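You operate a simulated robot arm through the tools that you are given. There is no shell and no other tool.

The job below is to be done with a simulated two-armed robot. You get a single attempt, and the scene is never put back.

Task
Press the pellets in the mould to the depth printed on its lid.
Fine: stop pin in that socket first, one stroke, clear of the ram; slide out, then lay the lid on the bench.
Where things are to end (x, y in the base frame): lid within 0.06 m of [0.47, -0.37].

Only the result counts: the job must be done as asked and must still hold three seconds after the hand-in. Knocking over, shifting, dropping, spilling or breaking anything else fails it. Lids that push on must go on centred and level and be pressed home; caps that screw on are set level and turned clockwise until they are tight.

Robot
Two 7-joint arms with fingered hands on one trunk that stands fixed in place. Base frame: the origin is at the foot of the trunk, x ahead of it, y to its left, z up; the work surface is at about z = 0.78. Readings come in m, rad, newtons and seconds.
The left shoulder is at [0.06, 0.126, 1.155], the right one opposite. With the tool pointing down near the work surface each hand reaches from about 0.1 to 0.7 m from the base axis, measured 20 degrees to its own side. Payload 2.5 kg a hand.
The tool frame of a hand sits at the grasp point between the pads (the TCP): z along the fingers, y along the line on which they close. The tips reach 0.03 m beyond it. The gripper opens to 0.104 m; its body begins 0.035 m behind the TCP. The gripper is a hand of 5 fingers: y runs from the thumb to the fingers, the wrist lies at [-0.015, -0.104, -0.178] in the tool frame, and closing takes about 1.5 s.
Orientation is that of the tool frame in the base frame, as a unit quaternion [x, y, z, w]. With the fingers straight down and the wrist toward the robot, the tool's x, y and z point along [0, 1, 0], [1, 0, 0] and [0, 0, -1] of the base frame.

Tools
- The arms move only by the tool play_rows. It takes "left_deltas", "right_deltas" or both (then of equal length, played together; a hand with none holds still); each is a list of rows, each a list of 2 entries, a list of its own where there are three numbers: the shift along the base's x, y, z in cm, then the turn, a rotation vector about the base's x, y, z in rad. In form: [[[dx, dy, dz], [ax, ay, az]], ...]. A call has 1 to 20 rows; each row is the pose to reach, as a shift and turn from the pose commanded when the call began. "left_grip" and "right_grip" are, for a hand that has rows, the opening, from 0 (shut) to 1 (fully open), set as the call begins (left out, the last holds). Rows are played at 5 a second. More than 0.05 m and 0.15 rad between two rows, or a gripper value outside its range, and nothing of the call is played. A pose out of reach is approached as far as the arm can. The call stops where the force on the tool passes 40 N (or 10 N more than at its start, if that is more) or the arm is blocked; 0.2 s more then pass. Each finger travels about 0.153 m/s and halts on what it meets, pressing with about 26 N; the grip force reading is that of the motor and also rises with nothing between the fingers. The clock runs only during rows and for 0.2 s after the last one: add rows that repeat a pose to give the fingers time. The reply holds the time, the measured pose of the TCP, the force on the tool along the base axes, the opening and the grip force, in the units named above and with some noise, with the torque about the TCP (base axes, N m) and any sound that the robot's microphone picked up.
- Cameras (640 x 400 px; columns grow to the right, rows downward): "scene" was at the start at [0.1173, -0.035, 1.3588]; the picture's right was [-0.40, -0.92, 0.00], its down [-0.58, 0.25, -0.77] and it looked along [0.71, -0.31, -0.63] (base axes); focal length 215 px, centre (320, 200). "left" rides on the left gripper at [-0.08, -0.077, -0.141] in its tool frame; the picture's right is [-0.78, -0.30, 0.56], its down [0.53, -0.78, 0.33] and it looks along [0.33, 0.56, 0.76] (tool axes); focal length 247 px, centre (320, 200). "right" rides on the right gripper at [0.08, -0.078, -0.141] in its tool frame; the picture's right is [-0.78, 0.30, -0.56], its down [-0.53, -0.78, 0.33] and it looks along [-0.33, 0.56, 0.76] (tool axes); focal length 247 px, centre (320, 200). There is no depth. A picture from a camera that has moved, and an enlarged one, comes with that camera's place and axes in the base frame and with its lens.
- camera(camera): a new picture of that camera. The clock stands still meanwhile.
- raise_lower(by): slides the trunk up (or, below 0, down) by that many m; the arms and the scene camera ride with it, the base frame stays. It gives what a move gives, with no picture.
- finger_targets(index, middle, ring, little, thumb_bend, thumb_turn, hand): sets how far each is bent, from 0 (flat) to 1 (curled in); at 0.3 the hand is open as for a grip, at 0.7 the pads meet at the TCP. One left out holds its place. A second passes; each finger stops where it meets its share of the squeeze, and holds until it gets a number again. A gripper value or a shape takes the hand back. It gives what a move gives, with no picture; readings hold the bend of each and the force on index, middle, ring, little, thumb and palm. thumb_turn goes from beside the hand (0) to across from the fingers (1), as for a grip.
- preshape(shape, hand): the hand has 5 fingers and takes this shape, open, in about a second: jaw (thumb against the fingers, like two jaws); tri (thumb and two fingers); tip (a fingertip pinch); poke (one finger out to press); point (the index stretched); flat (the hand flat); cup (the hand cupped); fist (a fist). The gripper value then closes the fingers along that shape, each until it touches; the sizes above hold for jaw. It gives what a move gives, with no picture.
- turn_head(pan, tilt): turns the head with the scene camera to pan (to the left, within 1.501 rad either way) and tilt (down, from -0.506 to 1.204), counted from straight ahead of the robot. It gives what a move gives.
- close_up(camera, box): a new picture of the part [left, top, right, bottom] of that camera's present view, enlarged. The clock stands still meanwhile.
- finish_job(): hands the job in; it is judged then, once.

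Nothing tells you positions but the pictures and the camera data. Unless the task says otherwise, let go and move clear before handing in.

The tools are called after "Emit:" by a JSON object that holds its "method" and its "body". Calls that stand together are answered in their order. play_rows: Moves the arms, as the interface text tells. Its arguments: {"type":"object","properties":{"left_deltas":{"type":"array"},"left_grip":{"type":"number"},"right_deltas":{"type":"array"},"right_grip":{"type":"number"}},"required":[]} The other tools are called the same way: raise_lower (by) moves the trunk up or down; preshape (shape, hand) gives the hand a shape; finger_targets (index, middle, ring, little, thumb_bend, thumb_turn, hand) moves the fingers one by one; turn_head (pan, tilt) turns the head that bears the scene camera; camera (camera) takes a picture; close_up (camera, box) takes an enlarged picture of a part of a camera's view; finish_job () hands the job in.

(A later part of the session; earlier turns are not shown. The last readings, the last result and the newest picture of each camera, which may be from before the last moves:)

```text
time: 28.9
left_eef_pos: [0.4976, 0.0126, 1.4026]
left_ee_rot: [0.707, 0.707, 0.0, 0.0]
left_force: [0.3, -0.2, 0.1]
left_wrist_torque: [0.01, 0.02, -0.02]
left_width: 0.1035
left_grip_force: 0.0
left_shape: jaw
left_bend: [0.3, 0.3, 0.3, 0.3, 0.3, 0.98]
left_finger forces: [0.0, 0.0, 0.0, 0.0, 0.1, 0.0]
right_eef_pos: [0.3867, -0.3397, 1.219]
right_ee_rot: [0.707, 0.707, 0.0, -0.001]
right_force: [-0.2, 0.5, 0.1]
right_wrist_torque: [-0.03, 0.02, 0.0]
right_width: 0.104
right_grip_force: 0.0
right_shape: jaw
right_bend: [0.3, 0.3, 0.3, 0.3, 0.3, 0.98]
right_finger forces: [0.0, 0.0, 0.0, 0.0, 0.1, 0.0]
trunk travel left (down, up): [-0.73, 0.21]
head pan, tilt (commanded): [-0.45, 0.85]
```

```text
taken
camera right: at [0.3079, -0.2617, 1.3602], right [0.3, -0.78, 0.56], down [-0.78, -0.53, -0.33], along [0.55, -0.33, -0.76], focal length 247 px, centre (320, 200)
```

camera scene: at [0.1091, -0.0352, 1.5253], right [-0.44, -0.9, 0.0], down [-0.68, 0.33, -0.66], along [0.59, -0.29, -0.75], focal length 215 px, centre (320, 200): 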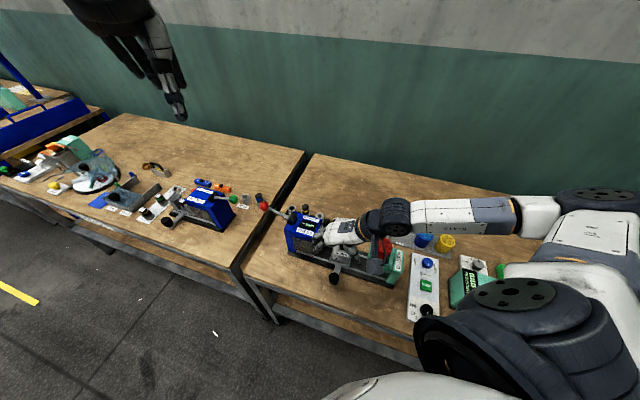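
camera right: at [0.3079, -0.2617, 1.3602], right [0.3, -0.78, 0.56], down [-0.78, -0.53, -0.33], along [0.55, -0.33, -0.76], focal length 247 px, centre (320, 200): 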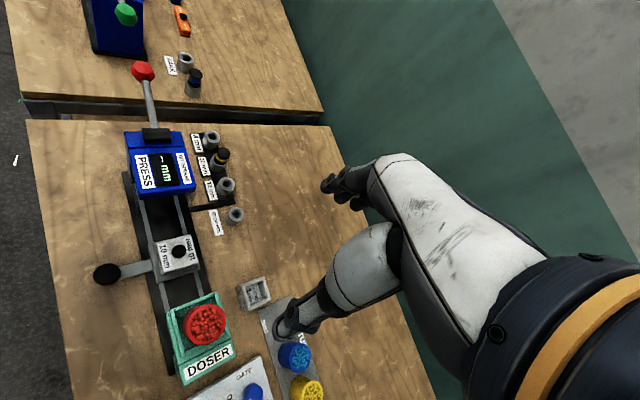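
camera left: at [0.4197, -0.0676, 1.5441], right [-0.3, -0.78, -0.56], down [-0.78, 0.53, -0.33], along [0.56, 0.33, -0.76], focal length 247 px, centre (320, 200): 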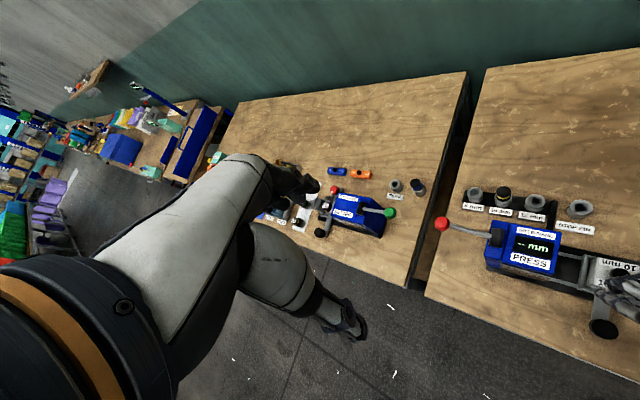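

The right camera now gives a good overview. I'll bring the left hand down to the handle knob with a -45° yaw.

Emit:
{"method": "play_rows", "body": {"left_deltas": [[[-2, -1, -4], [0, 0, -0.12]], [[-4, -2, -8], [0, 0, -0.24]], [[-6, -3, -12], [0, 0, -0.36]], [[-8, -4, -16], [0, 0, -0.48]], [[-10, -5, -20], [0, 0, -0.6]], [[-11, -6, -24], [0, 0, -0.7]], [[-12, -8, -28], [0, 0, -0.785]], [[-13, -11, -31], [0, 0, -0.785]], [[-14, -14, -34], [0, 0, -0.785]], [[-15, -17, -36], [0, 0, -0.785]], [[-16.2, -20.4, -38], [0, 0, -0.785]], [[-16.2, -20.4, -38], [0, 0, -0.785]]]}}

Emit:
{"method": "camera", "body": {"camera": "left"}}

Emit:
{"method": "camera", "body": {"camera": "right"}}

Emit:
{"method": "camera", "body": {"camera": "scene"}}

```text
time: 31.5
left_eef_pos: [0.3362, -0.1901, 1.0224]
left_ee_rot: [0.924, 0.382, 0.0, 0.0]
left_force: [0.7, 0.2, 0.2]
left_wrist_torque: [0.02, -0.01, 0.02]
left_width: 0.1036
left_grip_force: 0.0
left_shape: jaw
left_bend: [0.3, 0.3, 0.3, 0.3, 0.3, 0.98]
left_finger forces: [0.0, 0.1, 0.0, 0.0, 0.0, 0.0]
right_eef_pos: [0.3863, -0.34, 1.2197]
right_ee_rot: [0.707, 0.708, 0.0, -0.001]
right_force: [1.1, 0.8, -0.7]
right_wrist_torque: [0.0, -0.02, 0.02]
right_width: 0.1039
right_grip_force: 0.0
right_shape: jaw
right_bend: [0.3, 0.3, 0.3, 0.3, 0.3, 0.98]
right_finger forces: [0.1, 0.1, 0.1, 0.0, 0.0, 0.0]
trunk travel left (down, up): [-0.73, 0.21]
head pan, tilt (commanded): [-0.45, 0.85]
```

```text
taken
camera left: at [0.2229, -0.1931, 1.1634], right [-0.76, -0.34, -0.56], down [-0.17, 0.93, -0.33], along [0.63, -0.16, -0.76], focal length 247 px, centre (320, 200)
```

left: 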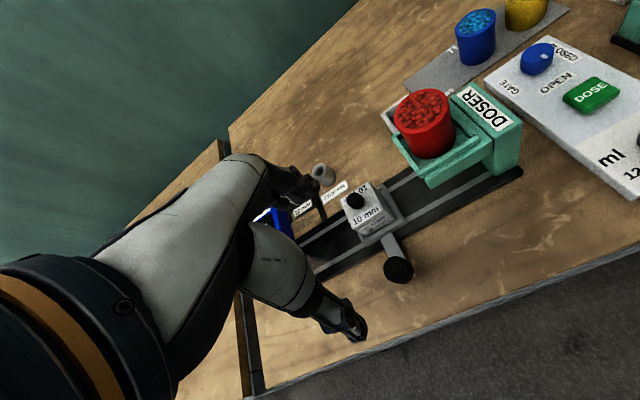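

```text
taken
camera right: at [0.3079, -0.2611, 1.36], right [0.3, -0.78, 0.56], down [-0.78, -0.54, -0.33], along [0.56, -0.33, -0.76], focal length 247 px, centre (320, 200)
```

right: 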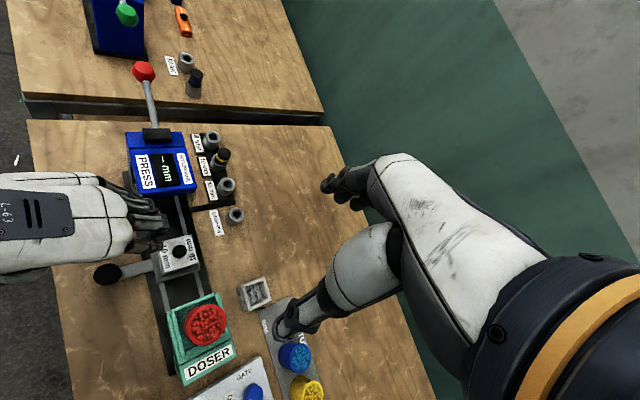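

```text
taken
camera scene: at [0.1094, -0.0348, 1.5253], right [-0.44, -0.9, 0.0], down [-0.68, 0.33, -0.66], along [0.59, -0.29, -0.75], focal length 215 px, centre (320, 200)
```

scene: 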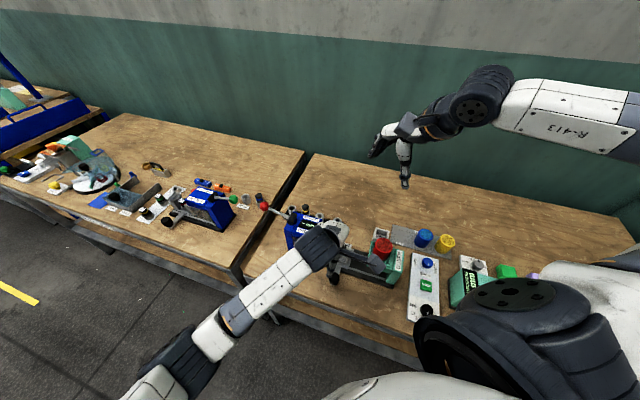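

The left hand reached the spot above the knob. I'm taking close-ups to see how high the carriage arm is and how the fingers will fit.

Emit:
{"method": "close_up", "body": {"camera": "left", "box": [300, 170, 460, 290]}}

Emit:
{"method": "close_up", "body": {"camera": "right", "box": [80, 190, 220, 290]}}

```text
3.33 times, centred on (380, 230) of left
camera zoom: at [0.2229, -0.1931, 1.1634], right [-0.76, -0.34, -0.56], down [-0.17, 0.93, -0.33], along [0.63, -0.16, -0.76], focal length 823 px, centre (120, 100)
```

zoom: 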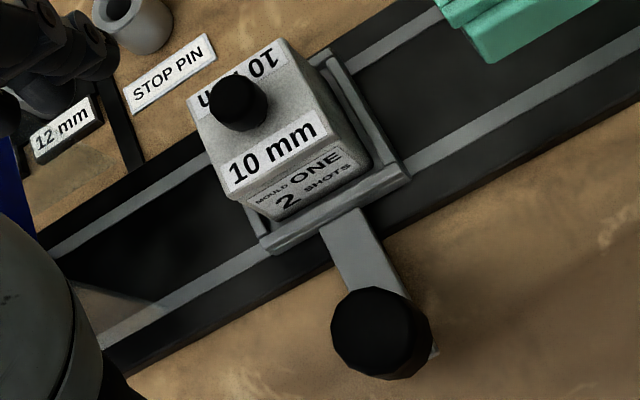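

```text
4.00 times, centred on (150, 240) of right
camera zoom: at [0.3079, -0.2611, 1.36], right [0.3, -0.78, 0.56], down [-0.78, -0.54, -0.33], along [0.56, -0.33, -0.76], focal length 988 px, centre (1000, 40)
```

zoom: 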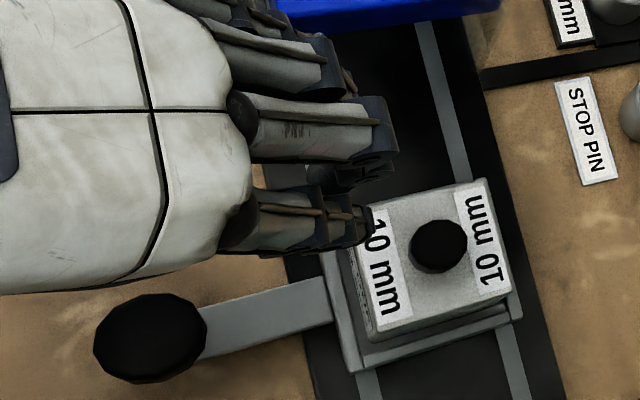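

The arm top is z≈0.803 and the lid top z≈0.851, so gripping the knob at TCP z≈0.838 with a partly open hand stays clear of the carriage. I'm descending partway first.

Emit:
{"method": "play_rows", "body": {"left_deltas": [[[0, -0.35, -3], [0, 0, 0]], [[0, -0.35, -6], [0, 0, 0]], [[0, -0.35, -9], [0, 0, 0]], [[0, -0.35, -11.5], [0, 0, 0]], [[0, -0.35, -11.5], [0, 0, 0]], [[0, -0.35, -11.5], [0, 0, 0]]], "left_grip": 0.6}}

Emit:
{"method": "camera", "body": {"camera": "left"}}

Emit:
{"method": "close_up", "body": {"camera": "right", "box": [60, 190, 220, 290]}}

Emit:
{"method": "close_up", "body": {"camera": "scene", "box": [280, 200, 420, 288]}}

```text
time: 32.9
left_eef_pos: [0.3394, -0.1922, 0.9075]
left_ee_rot: [0.923, 0.384, 0.003, -0.001]
left_force: [-0.8, 0.5, 0.0]
left_wrist_torque: [-0.05, 0.02, 0.03]
left_width: 0.0626
left_grip_force: 0.0
left_shape: jaw
left_bend: [0.29, 0.4, 0.37, 0.43, 0.64, 1.0]
left_finger forces: [0.0, 0.0, 0.0, 0.1, 0.0, 0.0]
right_eef_pos: [0.3856, -0.3401, 1.2201]
right_ee_rot: [0.707, 0.708, 0.0, -0.001]
right_force: [0.1, 0.3, -0.1]
right_wrist_torque: [-0.04, 0.0, 0.01]
right_width: 0.1038
right_grip_force: 0.2
right_shape: jaw
right_bend: [0.3, 0.3, 0.3, 0.3, 0.3, 0.98]
right_finger forces: [0.0, 0.1, 0.0, 0.0, 0.0, 0.0]
trunk travel left (down, up): [-0.73, 0.21]
head pan, tilt (commanded): [-0.45, 0.85]
```

```text
taken
camera left: at [0.2262, -0.1954, 1.0479], right [-0.76, -0.34, -0.56], down [-0.17, 0.93, -0.33], along [0.63, -0.15, -0.76], focal length 247 px, centre (320, 200)
```

left: 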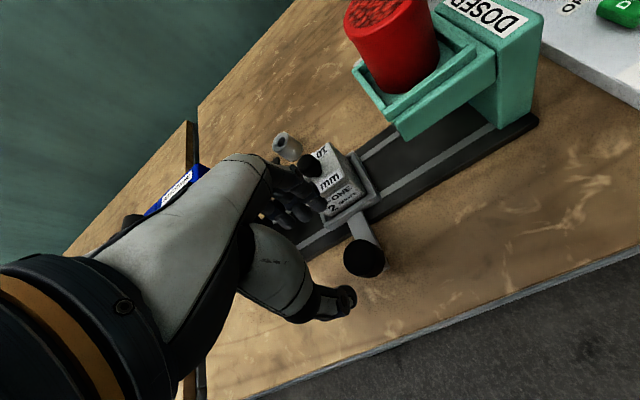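

```text
4.00 times, centred on (140, 240) of right
camera zoom: at [0.3078, -0.2615, 1.36], right [0.3, -0.78, 0.56], down [-0.78, -0.54, -0.33], along [0.56, -0.33, -0.76], focal length 988 px, centre (1040, 40)
```

zoom: 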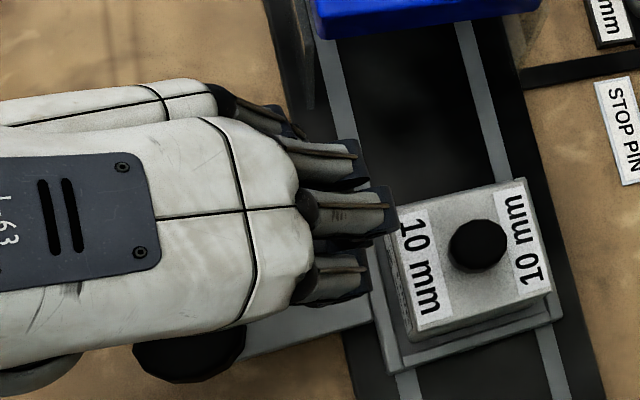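

```text
4.55 times, centred on (350, 244) of scene
camera zoom: at [0.1092, -0.0352, 1.5253], right [-0.44, -0.9, 0.0], down [-0.68, 0.33, -0.66], along [0.59, -0.29, -0.75], focal length 977 px, centre (184, 0)
```

zoom: 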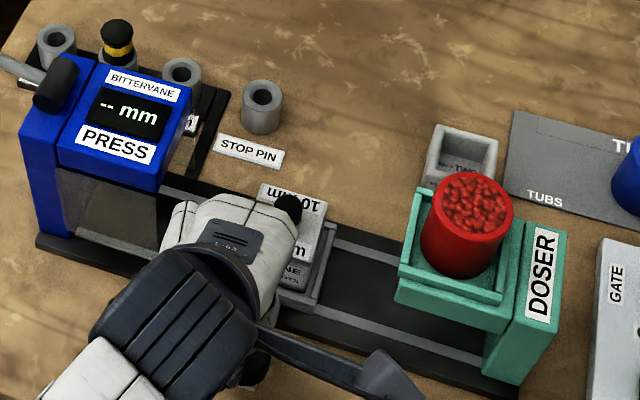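

The hand settled a few millimetres off toward +x, so I'll correct and let it settle before going lower.

Emit:
{"method": "play_rows", "body": {"left_deltas": [[[-0.3, 0.1, 0], [0, 0, 0]], [[-0.3, 0.1, 0], [0, 0, 0]], [[-0.3, 0.1, 0], [0, 0, 0]]]}}

Emit:
{"method": "close_up", "body": {"camera": "left", "box": [240, 190, 400, 310]}}

```text
time: 33.7
left_eef_pos: [0.3411, -0.1896, 0.9078]
left_ee_rot: [0.923, 0.384, 0.007, 0.0]
left_force: [0.1, -1.0, 0.3]
left_wrist_torque: [0.0, -0.01, 0.04]
left_width: 0.0629
left_grip_force: 0.0
left_shape: jaw
left_bend: [0.29, 0.4, 0.37, 0.43, 0.64, 1.0]
left_finger forces: [0.0, 0.1, 0.0, 0.0, 0.0, 0.0]
right_eef_pos: [0.3855, -0.3391, 1.2192]
right_ee_rot: [0.706, 0.708, 0.0, -0.001]
right_force: [-0.3, -0.2, -0.4]
right_wrist_torque: [0.02, 0.01, -0.01]
right_width: 0.1038
right_grip_force: 0.1
right_shape: jaw
right_bend: [0.3, 0.3, 0.3, 0.3, 0.3, 0.98]
right_finger forces: [0.0, 0.0, 0.0, 0.1, 0.0, 0.0]
trunk travel left (down, up): [-0.73, 0.21]
head pan, tilt (commanded): [-0.45, 0.85]
```

```text
3.33 times, centred on (320, 250) of left
camera zoom: at [0.2261, -0.1935, 1.0484], right [-0.75, -0.34, -0.57], down [-0.17, 0.93, -0.33], along [0.64, -0.15, -0.75], focal length 823 px, centre (320, 33)
```

zoom: 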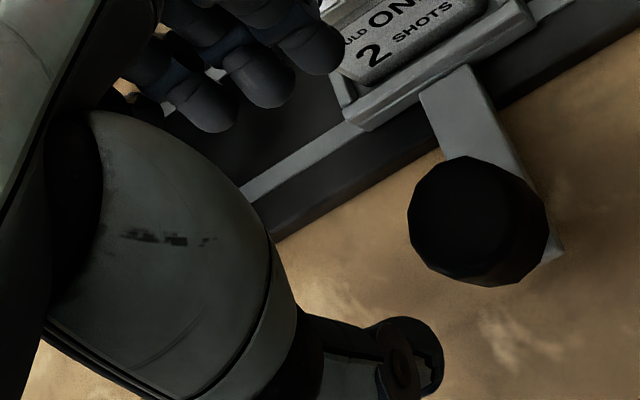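

The hand keeps drifting toward +x despite the command, so a joint is near its limit here. I'll check the arm's posture in the scene view.

Emit:
{"method": "camera", "body": {"camera": "scene"}}

Emit:
{"method": "camera", "body": {"camera": "right"}}

```text
taken
camera scene: at [0.1092, -0.0352, 1.5253], right [-0.44, -0.9, 0.0], down [-0.68, 0.33, -0.66], along [0.59, -0.29, -0.75], focal length 215 px, centre (320, 200)
```

scene: 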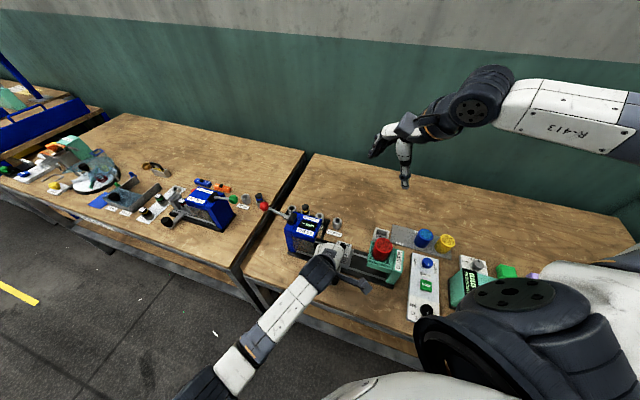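

```text
taken
camera right: at [0.3077, -0.2615, 1.36], right [0.3, -0.78, 0.56], down [-0.78, -0.54, -0.33], along [0.56, -0.33, -0.76], focal length 247 px, centre (320, 200)
```

right: 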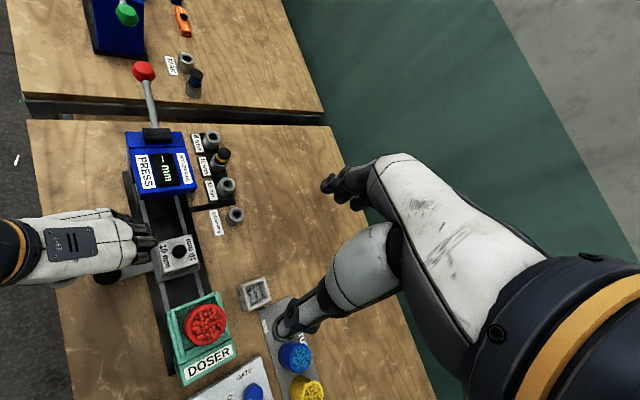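

The left elbow is low, so the wrist is over-flexed. Raising the trunk another 15 cm should let the forearm slope down to the hand.

Emit:
{"method": "raise_lower", "body": {"by": 0.15}}

Emit:
{"method": "play_rows", "body": {"left_deltas": [[[-0.3, -0.1, -3], [-0.014, 0.0, 0]], [[-0.6, -0.2, -6], [-0.014, 0.0, 0]], [[-0.9, -0.2, -9], [-0.014, 0.0, 0]], [[-1.0, -0.2, -12], [-0.014, 0.0, 0]], [[-1.0, -0.2, -15], [-0.014, 0.0, 0]], [[-1.0, -0.2, -15], [-0.014, 0.0, 0]]]}}

Emit:
{"method": "camera", "body": {"camera": "left"}}

Emit:
{"method": "camera", "body": {"camera": "scene"}}

```text
time: 35.5
left_eef_pos: [0.3388, -0.1884, 1.0557]
left_ee_rot: [0.923, 0.385, 0.006, -0.003]
left_force: [0.4, -0.4, -0.1]
left_wrist_torque: [0.03, -0.01, -0.02]
left_width: 0.0629
left_grip_force: 0.0
left_shape: jaw
left_bend: [0.29, 0.4, 0.37, 0.43, 0.64, 1.0]
left_finger forces: [0.0, 0.0, 0.0, 0.0, 0.1, 0.1]
right_eef_pos: [0.386, -0.3399, 1.3693]
right_ee_rot: [0.706, 0.708, 0.001, -0.001]
right_force: [0.1, 0.4, -0.2]
right_wrist_torque: [0.02, 0.03, 0.0]
right_width: 0.1036
right_grip_force: 0.0
right_shape: jaw
right_bend: [0.3, 0.3, 0.3, 0.3, 0.3, 0.98]
right_finger forces: [0.0, 0.1, 0.0, 0.0, 0.1, 0.0]
trunk travel left (down, up): [-0.88, 0.06]
head pan, tilt (commanded): [-0.45, 0.85]
```

```text
time: 36.4
left_eef_pos: [0.3811, -0.0834, 0.9183]
left_ee_rot: [0.909, 0.407, 0.063, -0.06]
left_force: [0.4, -0.5, -0.4]
left_wrist_torque: [-0.02, 0.01, -0.01]
left_width: 0.0625
left_grip_force: 0.1
left_shape: jaw
left_bend: [0.29, 0.41, 0.37, 0.43, 0.64, 1.0]
left_finger forces: [0.0, 0.1, 0.1, 0.0, 0.0, 0.0]
right_eef_pos: [0.385, -0.3403, 1.3699]
right_ee_rot: [0.707, 0.708, 0.0, 0.0]
right_force: [-0.1, 0.1, -0.3]
right_wrist_torque: [0.03, 0.0, -0.02]
right_width: 0.1037
right_grip_force: 0.2
right_shape: jaw
right_bend: [0.3, 0.3, 0.3, 0.3, 0.3, 0.98]
right_finger forces: [0.1, 0.0, 0.0, 0.0, 0.1, 0.0]
trunk travel left (down, up): [-0.88, 0.06]
head pan, tilt (commanded): [-0.45, 0.85]
stopped in row 4 (left hand): the arm was blocked; the commanded pose is now the measured one
```

```text
taken
camera left: at [0.2606, -0.1138, 1.0485], right [-0.7, -0.28, -0.66], down [-0.21, 0.96, -0.19], along [0.69, 0.0, -0.73], focal length 247 px, centre (320, 200)
```

left: 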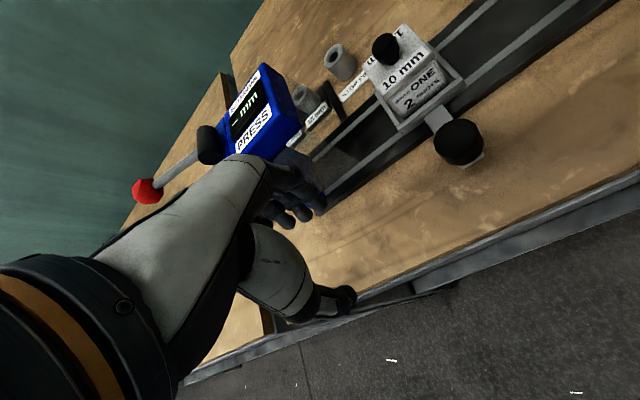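

```text
taken
camera scene: at [0.1093, -0.0347, 1.6753], right [-0.44, -0.9, 0.0], down [-0.68, 0.33, -0.66], along [0.59, -0.29, -0.75], focal length 215 px, centre (320, 200)
```

scene: 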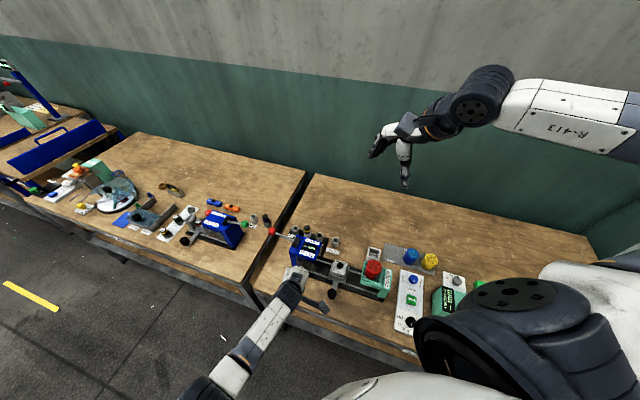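

That was worse: the left arm hit a limit and swung away to (0.381, -0.083), touching nothing. I'll withdraw it and use the right hand instead, at the +45° yaw that worked, to push the knob with closed fingers and keep them outboard of the press.

Emit:
{"method": "play_rows", "body": {"left_deltas": [[[-1, 2, 3], [0, 0, 0]], [[-2, 5, 6], [0, 0, 0]], [[-2, 8, 9], [0, 0, 0]], [[-2, 11, 13], [0, 0, 0]], [[-1, 13, 17], [0, 0, 0]], [[0, 15, 21], [0, 0, 0]], [[0, 17, 25], [0, 0, 0]], [[0, 17, 25], [0, 0, 0]]], "left_grip": 1}}

```text
time: 38.2
left_eef_pos: [0.3821, 0.0855, 1.1696]
left_ee_rot: [0.909, 0.407, 0.063, -0.059]
left_force: [0.4, 0.8, 0.4]
left_wrist_torque: [0.01, 0.0, -0.01]
left_width: 0.1041
left_grip_force: 0.0
left_shape: jaw
left_bend: [0.3, 0.3, 0.3, 0.3, 0.3, 0.98]
left_finger forces: [0.0, 0.0, 0.0, 0.0, 0.0, 0.0]
right_eef_pos: [0.3859, -0.34, 1.3686]
right_ee_rot: [0.706, 0.708, 0.0, -0.002]
right_force: [-0.4, -0.1, -0.5]
right_wrist_torque: [0.01, 0.01, -0.03]
right_width: 0.104
right_grip_force: 0.1
right_shape: jaw
right_bend: [0.3, 0.3, 0.3, 0.3, 0.3, 0.98]
right_finger forces: [0.0, 0.1, 0.0, 0.0, 0.0, 0.1]
trunk travel left (down, up): [-0.88, 0.06]
head pan, tilt (commanded): [-0.45, 0.85]
```

Now I restore the left hand's upright orientation and lift it, then lower the trunk to the height where the right arm worked.

Emit:
{"method": "play_rows", "body": {"left_deltas": [[[0, 1, 3], [-0.03, 0.001, 0.121]], [[0, 2, 6], [-0.06, 0.001, 0.242]], [[1, 3, 9], [-0.09, 0.002, 0.363]], [[2, 4, 12], [-0.12, 0.003, 0.485]], [[3, 5, 15], [-0.149, 0.003, 0.606]], [[4, 6, 18], [-0.178, 0.004, 0.727]], [[4, 6, 18], [-0.178, 0.004, 0.727]]]}}

Emit:
{"method": "raise_lower", "body": {"by": -0.15}}

Emit:
{"method": "camera", "body": {"camera": "scene"}}

Emit:
{"method": "close_up", "body": {"camera": "scene", "box": [250, 190, 410, 290]}}

```text
time: 39.8
left_eef_pos: [0.4219, 0.1442, 1.3504]
left_ee_rot: [0.706, 0.708, 0.001, 0.001]
left_force: [-0.2, 0.7, -0.6]
left_wrist_torque: [0.04, 0.01, 0.01]
left_width: 0.1037
left_grip_force: 0.1
left_shape: jaw
left_bend: [0.3, 0.3, 0.3, 0.3, 0.3, 0.98]
left_finger forces: [0.0, 0.1, 0.0, 0.1, 0.0, 0.1]
right_eef_pos: [0.3861, -0.3406, 1.3696]
right_ee_rot: [0.707, 0.707, 0.0, -0.001]
right_force: [0.4, 0.2, -0.1]
right_wrist_torque: [-0.01, 0.05, 0.02]
right_width: 0.1037
right_grip_force: 0.2
right_shape: jaw
right_bend: [0.3, 0.3, 0.3, 0.3, 0.3, 0.98]
right_finger forces: [0.1, 0.1, 0.0, 0.0, 0.0, 0.1]
trunk travel left (down, up): [-0.88, 0.06]
head pan, tilt (commanded): [-0.45, 0.85]
```

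```text
time: 41.5
left_eef_pos: [0.4214, 0.1439, 1.1994]
left_ee_rot: [0.707, 0.707, 0.0, 0.003]
left_force: [0.9, 0.6, 0.4]
left_wrist_torque: [0.02, 0.04, 0.01]
left_width: 0.1036
left_grip_force: 0.0
left_shape: jaw
left_bend: [0.3, 0.3, 0.3, 0.3, 0.3, 0.98]
left_finger forces: [0.0, 0.0, 0.0, 0.1, 0.0, 0.0]
right_eef_pos: [0.3861, -0.3396, 1.2191]
right_ee_rot: [0.706, 0.708, 0.0, -0.001]
right_force: [-0.1, 0.3, 0.3]
right_wrist_torque: [0.01, -0.03, -0.01]
right_width: 0.1037
right_grip_force: 0.0
right_shape: jaw
right_bend: [0.3, 0.3, 0.3, 0.3, 0.3, 0.98]
right_finger forces: [0.0, 0.0, 0.1, 0.0, 0.1, 0.0]
trunk travel left (down, up): [-0.73, 0.21]
head pan, tilt (commanded): [-0.45, 0.85]
```

```text
taken
camera scene: at [0.1091, -0.0352, 1.5253], right [-0.44, -0.9, 0.0], down [-0.68, 0.33, -0.66], along [0.59, -0.29, -0.75], focal length 215 px, centre (320, 200)
```

scene: 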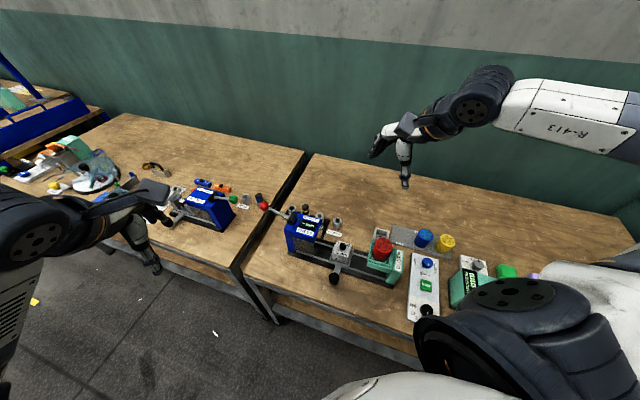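

```text
4.00 times, centred on (330, 240) of scene
camera zoom: at [0.1091, -0.0352, 1.5253], right [-0.44, -0.9, 0.0], down [-0.68, 0.33, -0.66], along [0.59, -0.29, -0.75], focal length 860 px, centre (280, 40)
```

zoom: 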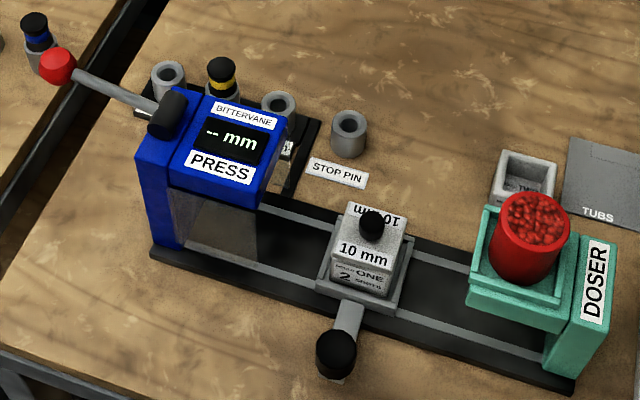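

Everything is undisturbed, and the clear guard spans only the last part of the track. I'll close the right hand and bring it behind the knob, a couple of centimetres outboard, at a 45° yaw.

Emit:
{"method": "play_rows", "body": {"right_deltas": [[[-1, 1, -3], [0, 0, 0.12]], [[-3, 2.5, -6], [0, 0, 0.24]], [[-5, 4.5, -9], [0, 0, 0.36]], [[-7, 6.5, -12], [0, 0, 0.48]], [[-9, 8.5, -15], [0, 0, 0.6]], [[-10.8, 10.5, -17], [0, 0, 0.7]], [[-10.8, 11.7, -18], [0, 0, 0.785]], [[-10.8, 11.7, -18], [0, 0, 0.785]]], "right_grip": 0}}

Emit:
{"method": "camera", "body": {"camera": "right"}}

Emit:
{"method": "camera", "body": {"camera": "scene"}}

```text
time: 43.4
left_eef_pos: [0.4221, 0.1444, 1.2002]
left_ee_rot: [0.708, 0.707, 0.0, 0.002]
left_force: [0.5, -0.4, 0.3]
left_wrist_torque: [-0.02, 0.01, -0.03]
left_width: 0.1037
left_grip_force: 0.1
left_shape: jaw
left_bend: [0.3, 0.3, 0.3, 0.3, 0.3, 0.98]
left_finger forces: [0.1, 0.1, 0.0, 0.0, 0.1, 0.0]
right_eef_pos: [0.2767, -0.2205, 1.0396]
right_ee_rot: [0.382, 0.924, 0.0, -0.001]
right_force: [-0.1, 0.4, -0.3]
right_wrist_torque: [-0.01, 0.01, 0.0]
right_width: 0.0
right_grip_force: 26.2
right_shape: jaw
right_bend: [0.7, 0.7, 0.7, 0.7, 0.46, 1.0]
right_finger forces: [0.1, 0.0, 0.1, 0.0, 0.1, 0.0]
trunk travel left (down, up): [-0.73, 0.21]
head pan, tilt (commanded): [-0.45, 0.85]
```

```text
taken
camera right: at [0.1658, -0.2217, 1.1807], right [0.76, -0.34, 0.56], down [-0.17, -0.93, -0.33], along [0.63, 0.16, -0.76], focal length 247 px, centre (320, 200)
```

right: 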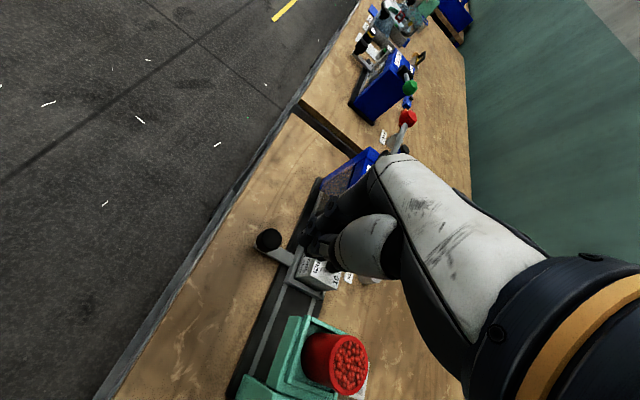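

```text
taken
camera scene: at [0.1089, -0.0351, 1.5253], right [-0.44, -0.9, 0.0], down [-0.68, 0.33, -0.66], along [0.59, -0.29, -0.75], focal length 215 px, centre (320, 200)
```

scene: 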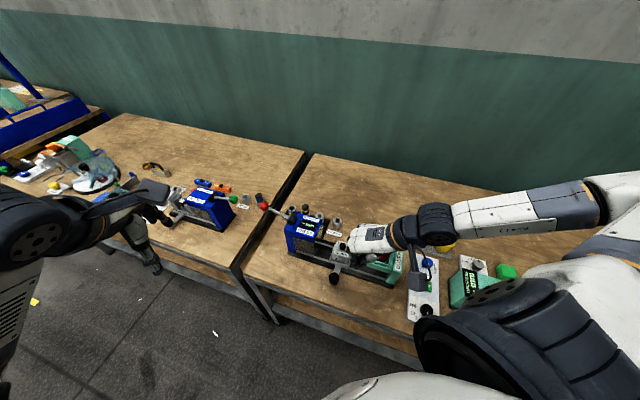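

The hand reached its start point behind the knob. I'll check the clearances to the knob and doser before lowering.

Emit:
{"method": "close_up", "body": {"camera": "scene", "box": [280, 190, 460, 302]}}

Emit:
{"method": "close_up", "body": {"camera": "right", "box": [220, 180, 380, 280]}}

```text
3.56 times, centred on (370, 246) of scene
camera zoom: at [0.1089, -0.0351, 1.5253], right [-0.44, -0.9, 0.0], down [-0.68, 0.33, -0.66], along [0.59, -0.29, -0.75], focal length 764 px, centre (142, 36)
```

zoom: 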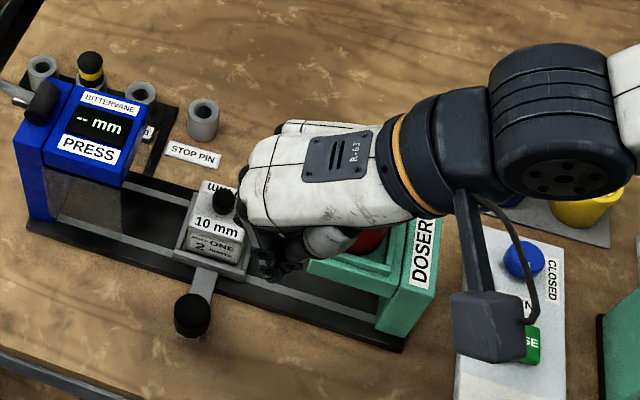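

```text
4.00 times, centred on (300, 230) of right
camera zoom: at [0.1658, -0.2217, 1.1807], right [0.76, -0.34, 0.56], down [-0.17, -0.93, -0.33], along [0.63, 0.16, -0.76], focal length 988 px, centre (400, 80)
```

zoom: 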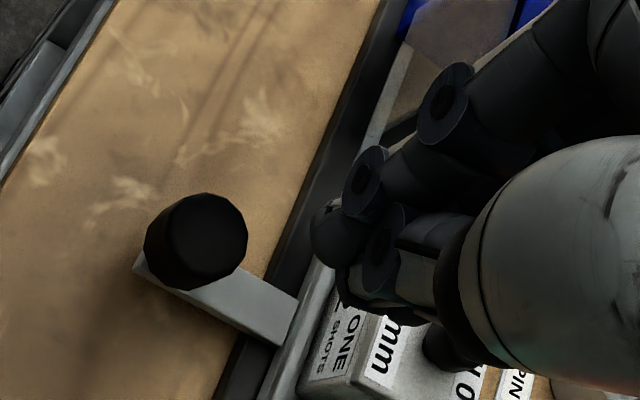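

The clearance looks fine: the doser's front stays about 3 cm off the centreline while my hand is 6 cm or more out. I'm lowering to just above knob level, then checking.

Emit:
{"method": "play_rows", "body": {"right_deltas": [[[0, 0, -4], [0, 0, 0]], [[0, 0, -8], [0, 0, 0]], [[0, 0, -12], [0, 0, 0]], [[0, 0, -15], [0, 0, 0]], [[0, 0, -15], [0, 0, 0]]]}}

Emit:
{"method": "close_up", "body": {"camera": "scene", "box": [280, 190, 460, 302]}}

Emit:
{"method": "camera", "body": {"camera": "right"}}

```text
time: 44.5
left_eef_pos: [0.4215, 0.1443, 1.2005]
left_ee_rot: [0.707, 0.707, 0.001, 0.002]
left_force: [0.2, -0.7, 0.2]
left_wrist_torque: [-0.03, 0.0, 0.0]
left_width: 0.1038
left_grip_force: 0.0
left_shape: jaw
left_bend: [0.3, 0.3, 0.3, 0.3, 0.3, 0.98]
left_finger forces: [0.0, 0.0, 0.0, 0.0, 0.0, 0.1]
right_eef_pos: [0.2781, -0.2239, 0.8884]
right_ee_rot: [0.381, 0.925, -0.001, -0.001]
right_force: [-0.2, 0.3, -0.4]
right_wrist_torque: [0.0, -0.04, 0.0]
right_width: 0.0001
right_grip_force: 26.3
right_shape: jaw
right_bend: [0.7, 0.7, 0.7, 0.7, 0.46, 1.0]
right_finger forces: [0.1, 0.0, 0.1, 0.1, 0.0, 0.0]
trunk travel left (down, up): [-0.73, 0.21]
head pan, tilt (commanded): [-0.45, 0.85]
```

```text
3.56 times, centred on (370, 246) of scene
camera zoom: at [0.1091, -0.0352, 1.5253], right [-0.44, -0.9, 0.0], down [-0.68, 0.33, -0.66], along [0.59, -0.29, -0.75], focal length 764 px, centre (142, 36)
```

zoom: 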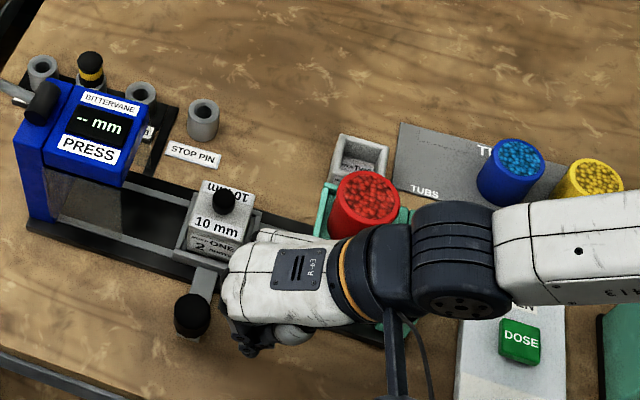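

```text
taken
camera right: at [0.166, -0.2224, 1.0287], right [0.76, -0.34, 0.56], down [-0.17, -0.93, -0.33], along [0.63, 0.16, -0.76], focal length 247 px, centre (320, 200)
```

right: 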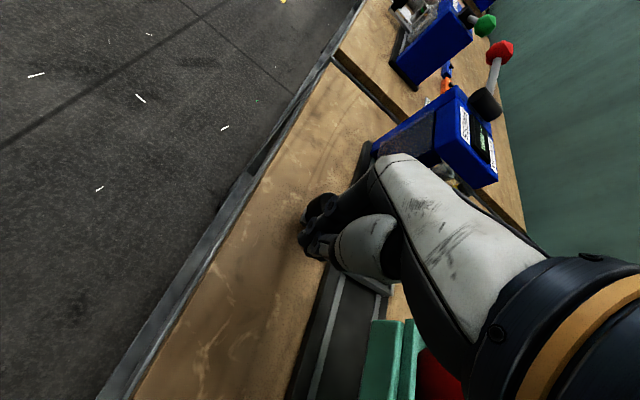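

The hand is clear of the bin. I'll lower the last 4.6 cm so the fingertips are just above arm height, then start a gentle push along the track direction.

Emit:
{"method": "play_rows", "body": {"right_deltas": [[[0, 0, -2], [0, 0, 0]], [[0, 0, -3.5], [0, 0, 0]], [[0, 0, -4.5], [0, 0, 0]], [[0, 0, -4.5], [0, 0, 0]]]}}

Emit:
{"method": "play_rows", "body": {"right_deltas": [[[0.7, 0.71, 0], [0, 0, 0]], [[1.4, 1.42, 0], [0, 0, 0]], [[2.1, 2.13, 0], [0, 0, 0]], [[2.1, 2.13, 0], [0, 0, 0]]]}}

Emit:
{"method": "close_up", "body": {"camera": "scene", "box": [280, 190, 460, 302]}}

Emit:
{"method": "camera", "body": {"camera": "right"}}

```text
time: 45.5
left_eef_pos: [0.4223, 0.144, 1.1994]
left_ee_rot: [0.707, 0.707, 0.001, 0.002]
left_force: [0.1, 0.6, -0.3]
left_wrist_torque: [0.03, -0.03, 0.01]
left_width: 0.1039
left_grip_force: 0.0
left_shape: jaw
left_bend: [0.3, 0.3, 0.3, 0.3, 0.3, 0.98]
left_finger forces: [0.1, 0.1, 0.0, 0.1, 0.0, 0.0]
right_eef_pos: [0.2767, -0.224, 0.8441]
right_ee_rot: [0.381, 0.924, -0.001, -0.001]
right_force: [0.7, -0.2, -0.2]
right_wrist_torque: [0.03, 0.01, -0.01]
right_width: 0.0
right_grip_force: 25.7
right_shape: jaw
right_bend: [0.7, 0.7, 0.7, 0.7, 0.46, 1.0]
right_finger forces: [0.0, 0.1, 0.1, 0.1, 0.1, 0.0]
trunk travel left (down, up): [-0.73, 0.21]
head pan, tilt (commanded): [-0.45, 0.85]
```

```text
time: 46.5
left_eef_pos: [0.4212, 0.1439, 1.2002]
left_ee_rot: [0.707, 0.707, 0.001, 0.002]
left_force: [-0.3, 0.1, -0.3]
left_wrist_torque: [-0.02, 0.03, 0.02]
left_width: 0.1037
left_grip_force: 0.1
left_shape: jaw
left_bend: [0.3, 0.3, 0.3, 0.3, 0.3, 0.98]
left_finger forces: [0.0, 0.0, 0.1, 0.0, 0.1, 0.1]
right_eef_pos: [0.3, -0.201, 0.8432]
right_ee_rot: [0.381, 0.925, -0.001, 0.0]
right_force: [0.6, -0.5, 0.1]
right_wrist_torque: [0.01, 0.0, 0.0]
right_width: 0.0001
right_grip_force: 25.9
right_shape: jaw
right_bend: [0.7, 0.7, 0.7, 0.7, 0.46, 1.0]
right_finger forces: [0.1, 0.0, 0.0, 0.0, 0.0, 0.1]
trunk travel left (down, up): [-0.73, 0.21]
head pan, tilt (commanded): [-0.45, 0.85]
```

```text
3.56 times, centred on (370, 246) of scene
camera zoom: at [0.109, -0.0353, 1.5253], right [-0.44, -0.9, 0.0], down [-0.68, 0.33, -0.66], along [0.59, -0.29, -0.75], focal length 764 px, centre (142, 36)
```

zoom: 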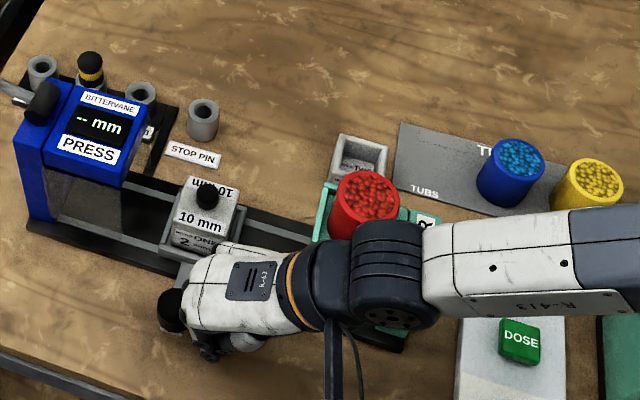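

```text
taken
camera right: at [0.1875, -0.2011, 0.9847], right [0.76, -0.34, 0.56], down [-0.17, -0.93, -0.33], along [0.63, 0.16, -0.76], focal length 247 px, centre (320, 200)
```

right: 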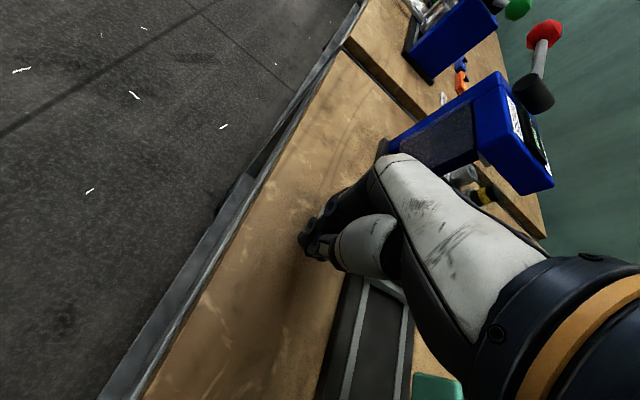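

The carriage is sliding with under 1 N and has moved about 17 mm already. I'll continue the push in short stages.

Emit:
{"method": "play_rows", "body": {"right_deltas": [[[0.7, 0.71, 0], [0, 0, 0]], [[1.4, 1.42, 0], [0, 0, 0]], [[2.1, 2.13, 0], [0, 0, 0]], [[2.8, 2.85, 0], [0, 0, 0]], [[3.5, 3.57, 0], [0, 0, 0]], [[3.5, 3.57, 0], [0, 0, 0]]]}}

Emit:
{"method": "close_up", "body": {"camera": "scene", "box": [260, 190, 420, 290]}}

Emit:
{"method": "camera", "body": {"camera": "right"}}

```text
time: 48.0
left_eef_pos: [0.4202, 0.144, 1.2011]
left_ee_rot: [0.707, 0.707, 0.001, 0.002]
left_force: [-0.2, -0.3, 0.1]
left_wrist_torque: [0.03, 0.01, -0.01]
left_width: 0.1038
left_grip_force: 0.1
left_shape: jaw
left_bend: [0.3, 0.3, 0.3, 0.3, 0.3, 0.98]
left_finger forces: [0.0, 0.0, 0.0, 0.0, 0.0, 0.0]
right_eef_pos: [0.3341, -0.1666, 0.8438]
right_ee_rot: [0.382, 0.924, 0.0, -0.001]
right_force: [-0.1, 0.2, 1.0]
right_wrist_torque: [-0.04, -0.01, 0.03]
right_width: 0.0
right_grip_force: 25.7
right_shape: jaw
right_bend: [0.7, 0.7, 0.7, 0.7, 0.46, 1.0]
right_finger forces: [0.0, 0.2, 0.0, 0.1, 0.0, 0.1]
trunk travel left (down, up): [-0.73, 0.21]
head pan, tilt (commanded): [-0.45, 0.85]
```

```text
4.00 times, centred on (340, 240) of scene
camera zoom: at [0.1091, -0.0353, 1.5253], right [-0.44, -0.9, 0.0], down [-0.68, 0.33, -0.66], along [0.59, -0.29, -0.75], focal length 860 px, centre (240, 40)
```

zoom: 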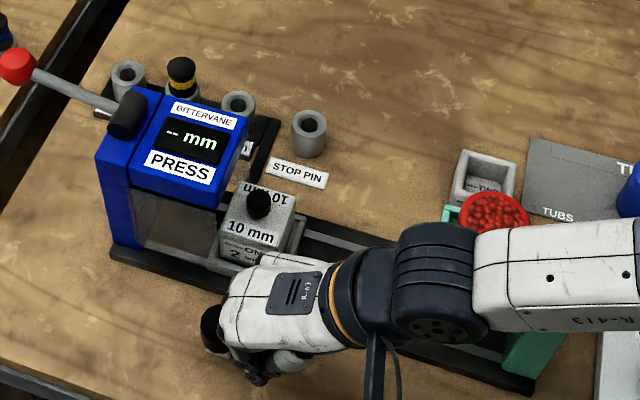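

```text
taken
camera right: at [0.2224, -0.1655, 0.9853], right [0.76, -0.34, 0.56], down [-0.17, -0.93, -0.33], along [0.63, 0.16, -0.76], focal length 247 px, centre (320, 200)
```

right: 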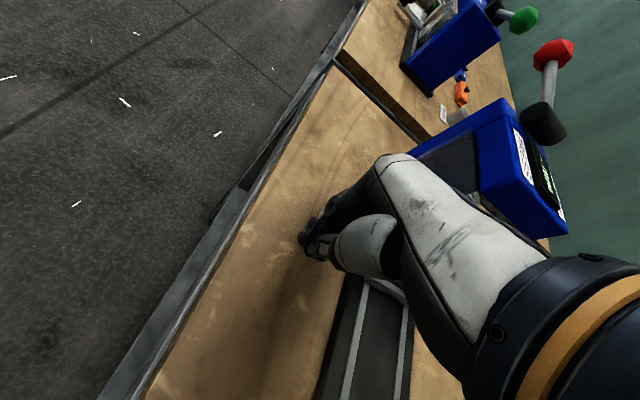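

The mould is about 65 mm along and forces are still near zero. I'll keep going toward the head, slowing as it nears the end.

Emit:
{"method": "play_rows", "body": {"right_deltas": [[[0.7, 0.71, 0], [0, 0, 0]], [[1.4, 1.42, 0], [0, 0, 0]], [[2.1, 2.13, 0], [0, 0, 0]], [[2.6, 2.65, 0], [0, 0, 0]], [[2.6, 2.65, 0], [0, 0, 0]]]}}

Emit:
{"method": "close_up", "body": {"camera": "scene", "box": [260, 190, 420, 290]}}

Emit:
{"method": "camera", "body": {"camera": "right"}}

```text
time: 49.1
left_eef_pos: [0.421, 0.1445, 1.2001]
left_ee_rot: [0.707, 0.707, 0.001, 0.002]
left_force: [0.4, 0.0, 0.2]
left_wrist_torque: [0.04, -0.02, -0.03]
left_width: 0.1042
left_grip_force: 0.1
left_shape: jaw
left_bend: [0.3, 0.3, 0.3, 0.3, 0.3, 0.98]
left_finger forces: [0.0, 0.1, 0.1, 0.0, 0.0, 0.1]
right_eef_pos: [0.359, -0.1411, 0.8453]
right_ee_rot: [0.383, 0.924, 0.0, -0.001]
right_force: [-0.2, 0.1, 0.8]
right_wrist_torque: [0.0, 0.0, -0.04]
right_width: 0.0
right_grip_force: 25.8
right_shape: jaw
right_bend: [0.7, 0.7, 0.7, 0.7, 0.46, 1.0]
right_finger forces: [0.0, 0.9, 0.0, 0.1, 0.1, 0.0]
trunk travel left (down, up): [-0.73, 0.21]
head pan, tilt (commanded): [-0.45, 0.85]
```

```text
4.00 times, centred on (340, 240) of scene
camera zoom: at [0.109, -0.0352, 1.5253], right [-0.44, -0.9, 0.0], down [-0.68, 0.33, -0.66], along [0.59, -0.29, -0.75], focal length 860 px, centre (240, 40)
```

zoom: 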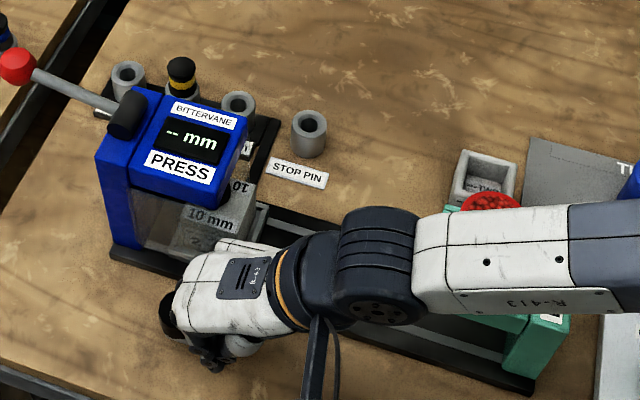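

```text
taken
camera right: at [0.2483, -0.1388, 0.9847], right [0.76, -0.34, 0.56], down [-0.17, -0.93, -0.33], along [0.63, 0.16, -0.76], focal length 247 px, centre (320, 200)
```

right: 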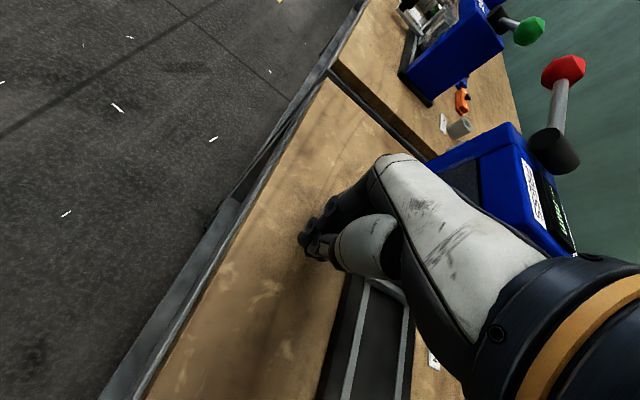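

The mould is going in cleanly behind the clear guard. I'll push on in small steps until it meets the end stop.

Emit:
{"method": "play_rows", "body": {"right_deltas": [[[0.35, 0.36, 0], [0, 0, 0]], [[0.7, 0.71, 0], [0, 0, 0]], [[1.05, 1.07, 0], [0, 0, 0]], [[1.05, 1.07, 0], [0, 0, 0]]]}}

Emit:
{"method": "close_up", "body": {"camera": "scene", "box": [270, 200, 370, 262]}}

```text
time: 50.1
left_eef_pos: [0.4211, 0.1447, 1.2003]
left_ee_rot: [0.707, 0.707, 0.0, 0.002]
left_force: [-0.3, 0.4, -0.6]
left_wrist_torque: [-0.03, 0.02, -0.01]
left_width: 0.104
left_grip_force: 0.1
left_shape: jaw
left_bend: [0.3, 0.3, 0.3, 0.3, 0.3, 0.98]
left_finger forces: [0.0, 0.0, 0.0, 0.1, 0.0, 0.0]
right_eef_pos: [0.3695, -0.1284, 0.8434]
right_ee_rot: [0.382, 0.924, -0.001, -0.002]
right_force: [0.1, 0.4, 0.4]
right_wrist_torque: [-0.01, 0.01, 0.0]
right_width: 0.0
right_grip_force: 26.0
right_shape: jaw
right_bend: [0.7, 0.7, 0.7, 0.7, 0.46, 1.0]
right_finger forces: [0.0, 0.0, 0.0, 0.1, 0.0, 0.0]
trunk travel left (down, up): [-0.73, 0.21]
head pan, tilt (commanded): [-0.45, 0.85]
```

```text
6.40 times, centred on (320, 231) of scene
camera zoom: at [0.1092, -0.0353, 1.5253], right [-0.44, -0.9, 0.0], down [-0.68, 0.33, -0.66], along [0.59, -0.29, -0.75], focal length 1376 px, centre (320, 2)
```

zoom: 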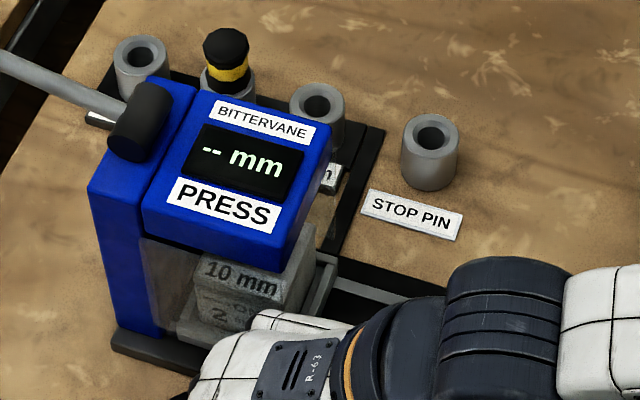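

The mould now fills most of the space under the head, with no resistance yet. I'll push a little more to find the stop.

Emit:
{"method": "play_rows", "body": {"right_deltas": [[[0.25, 0.26, 0], [0, 0, 0]], [[0.5, 0.51, 0], [0, 0, 0]], [[0.75, 0.77, 0], [0, 0, 0]], [[0.75, 0.77, 0], [0, 0, 0]]]}}

Emit:
{"method": "close_up", "body": {"camera": "scene", "box": [270, 200, 370, 262]}}

```text
time: 51.1
left_eef_pos: [0.4215, 0.1431, 1.2011]
left_ee_rot: [0.707, 0.707, 0.002, 0.002]
left_force: [-0.9, 0.5, 0.1]
left_wrist_torque: [0.0, 0.02, -0.05]
left_width: 0.1036
left_grip_force: 0.0
left_shape: jaw
left_bend: [0.3, 0.3, 0.3, 0.3, 0.3, 0.98]
left_finger forces: [0.0, 0.0, 0.1, 0.0, 0.0, 0.0]
right_eef_pos: [0.3759, -0.1236, 0.8439]
right_ee_rot: [0.383, 0.924, -0.002, -0.001]
right_force: [-9.8, -11.2, 8.4]
right_wrist_torque: [0.06, -0.19, -0.25]
right_width: 0.0
right_grip_force: 26.0
right_shape: jaw
right_bend: [0.7, 0.7, 0.7, 0.7, 0.46, 1.0]
right_finger forces: [0.0, 16.4, 0.0, 0.0, 0.0, 0.0]
trunk travel left (down, up): [-0.73, 0.21]
head pan, tilt (commanded): [-0.45, 0.85]
```

```text
6.40 times, centred on (320, 231) of scene
camera zoom: at [0.1074, -0.0363, 1.5255], right [-0.44, -0.9, 0.0], down [-0.68, 0.33, -0.66], along [0.6, -0.29, -0.75], focal length 1376 px, centre (320, 2)
```

zoom: 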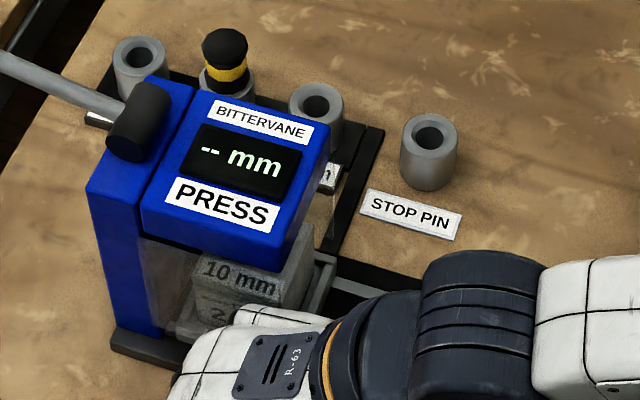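

It met the end stop at about 125 mm of travel, with a 15 N reaction, matching where I placed the head centre. I'll back the hand off, lift, and return it to the lookout position.

Emit:
{"method": "play_rows", "body": {"right_deltas": [[[-0.7, -0.7, 0], [0, 0, 0]], [[-1.4, -1.4, 0], [0, 0, 0]], [[-2.5, -2.5, 1], [0, 0, 0]], [[-3, -3, 4], [0, 0, 0]], [[-3, -3, 8], [0, 0, 0]], [[-3, -3, 12], [0, 0, 0]], [[-3, -3, 16], [0, 0, 0]], [[-3, -3, 20], [0, 0, 0]], [[-3, -3, 22], [0, 0, 0]]]}}

Emit:
{"method": "close_up", "body": {"camera": "scene", "box": [260, 190, 400, 278]}}

```text
time: 53.1
left_eef_pos: [0.4217, 0.1448, 1.2006]
left_ee_rot: [0.707, 0.707, 0.001, 0.002]
left_force: [0.9, -1.2, 0.0]
left_wrist_torque: [0.0, -0.01, 0.03]
left_width: 0.104
left_grip_force: 0.0
left_shape: jaw
left_bend: [0.3, 0.3, 0.3, 0.3, 0.3, 0.98]
left_finger forces: [0.0, 0.1, 0.1, 0.1, 0.0, 0.1]
right_eef_pos: [0.3472, -0.1517, 1.0641]
right_ee_rot: [0.382, 0.924, -0.001, -0.001]
right_force: [0.2, -0.1, -0.6]
right_wrist_torque: [0.01, 0.02, 0.01]
right_width: 0.0001
right_grip_force: 25.9
right_shape: jaw
right_bend: [0.7, 0.7, 0.7, 0.7, 0.47, 1.0]
right_finger forces: [0.0, 0.0, 0.0, 0.0, 0.0, 0.0]
trunk travel left (down, up): [-0.73, 0.21]
head pan, tilt (commanded): [-0.45, 0.85]
```

```text
4.55 times, centred on (330, 234) of scene
camera zoom: at [0.1092, -0.0352, 1.5253], right [-0.44, -0.9, 0.0], down [-0.68, 0.33, -0.66], along [0.59, -0.29, -0.75], focal length 977 px, centre (274, 46)
```

zoom: 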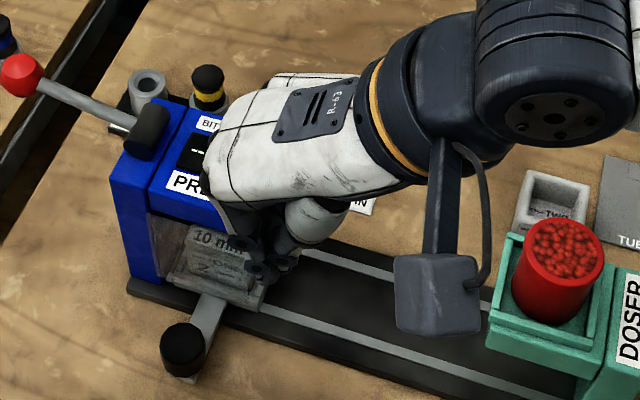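

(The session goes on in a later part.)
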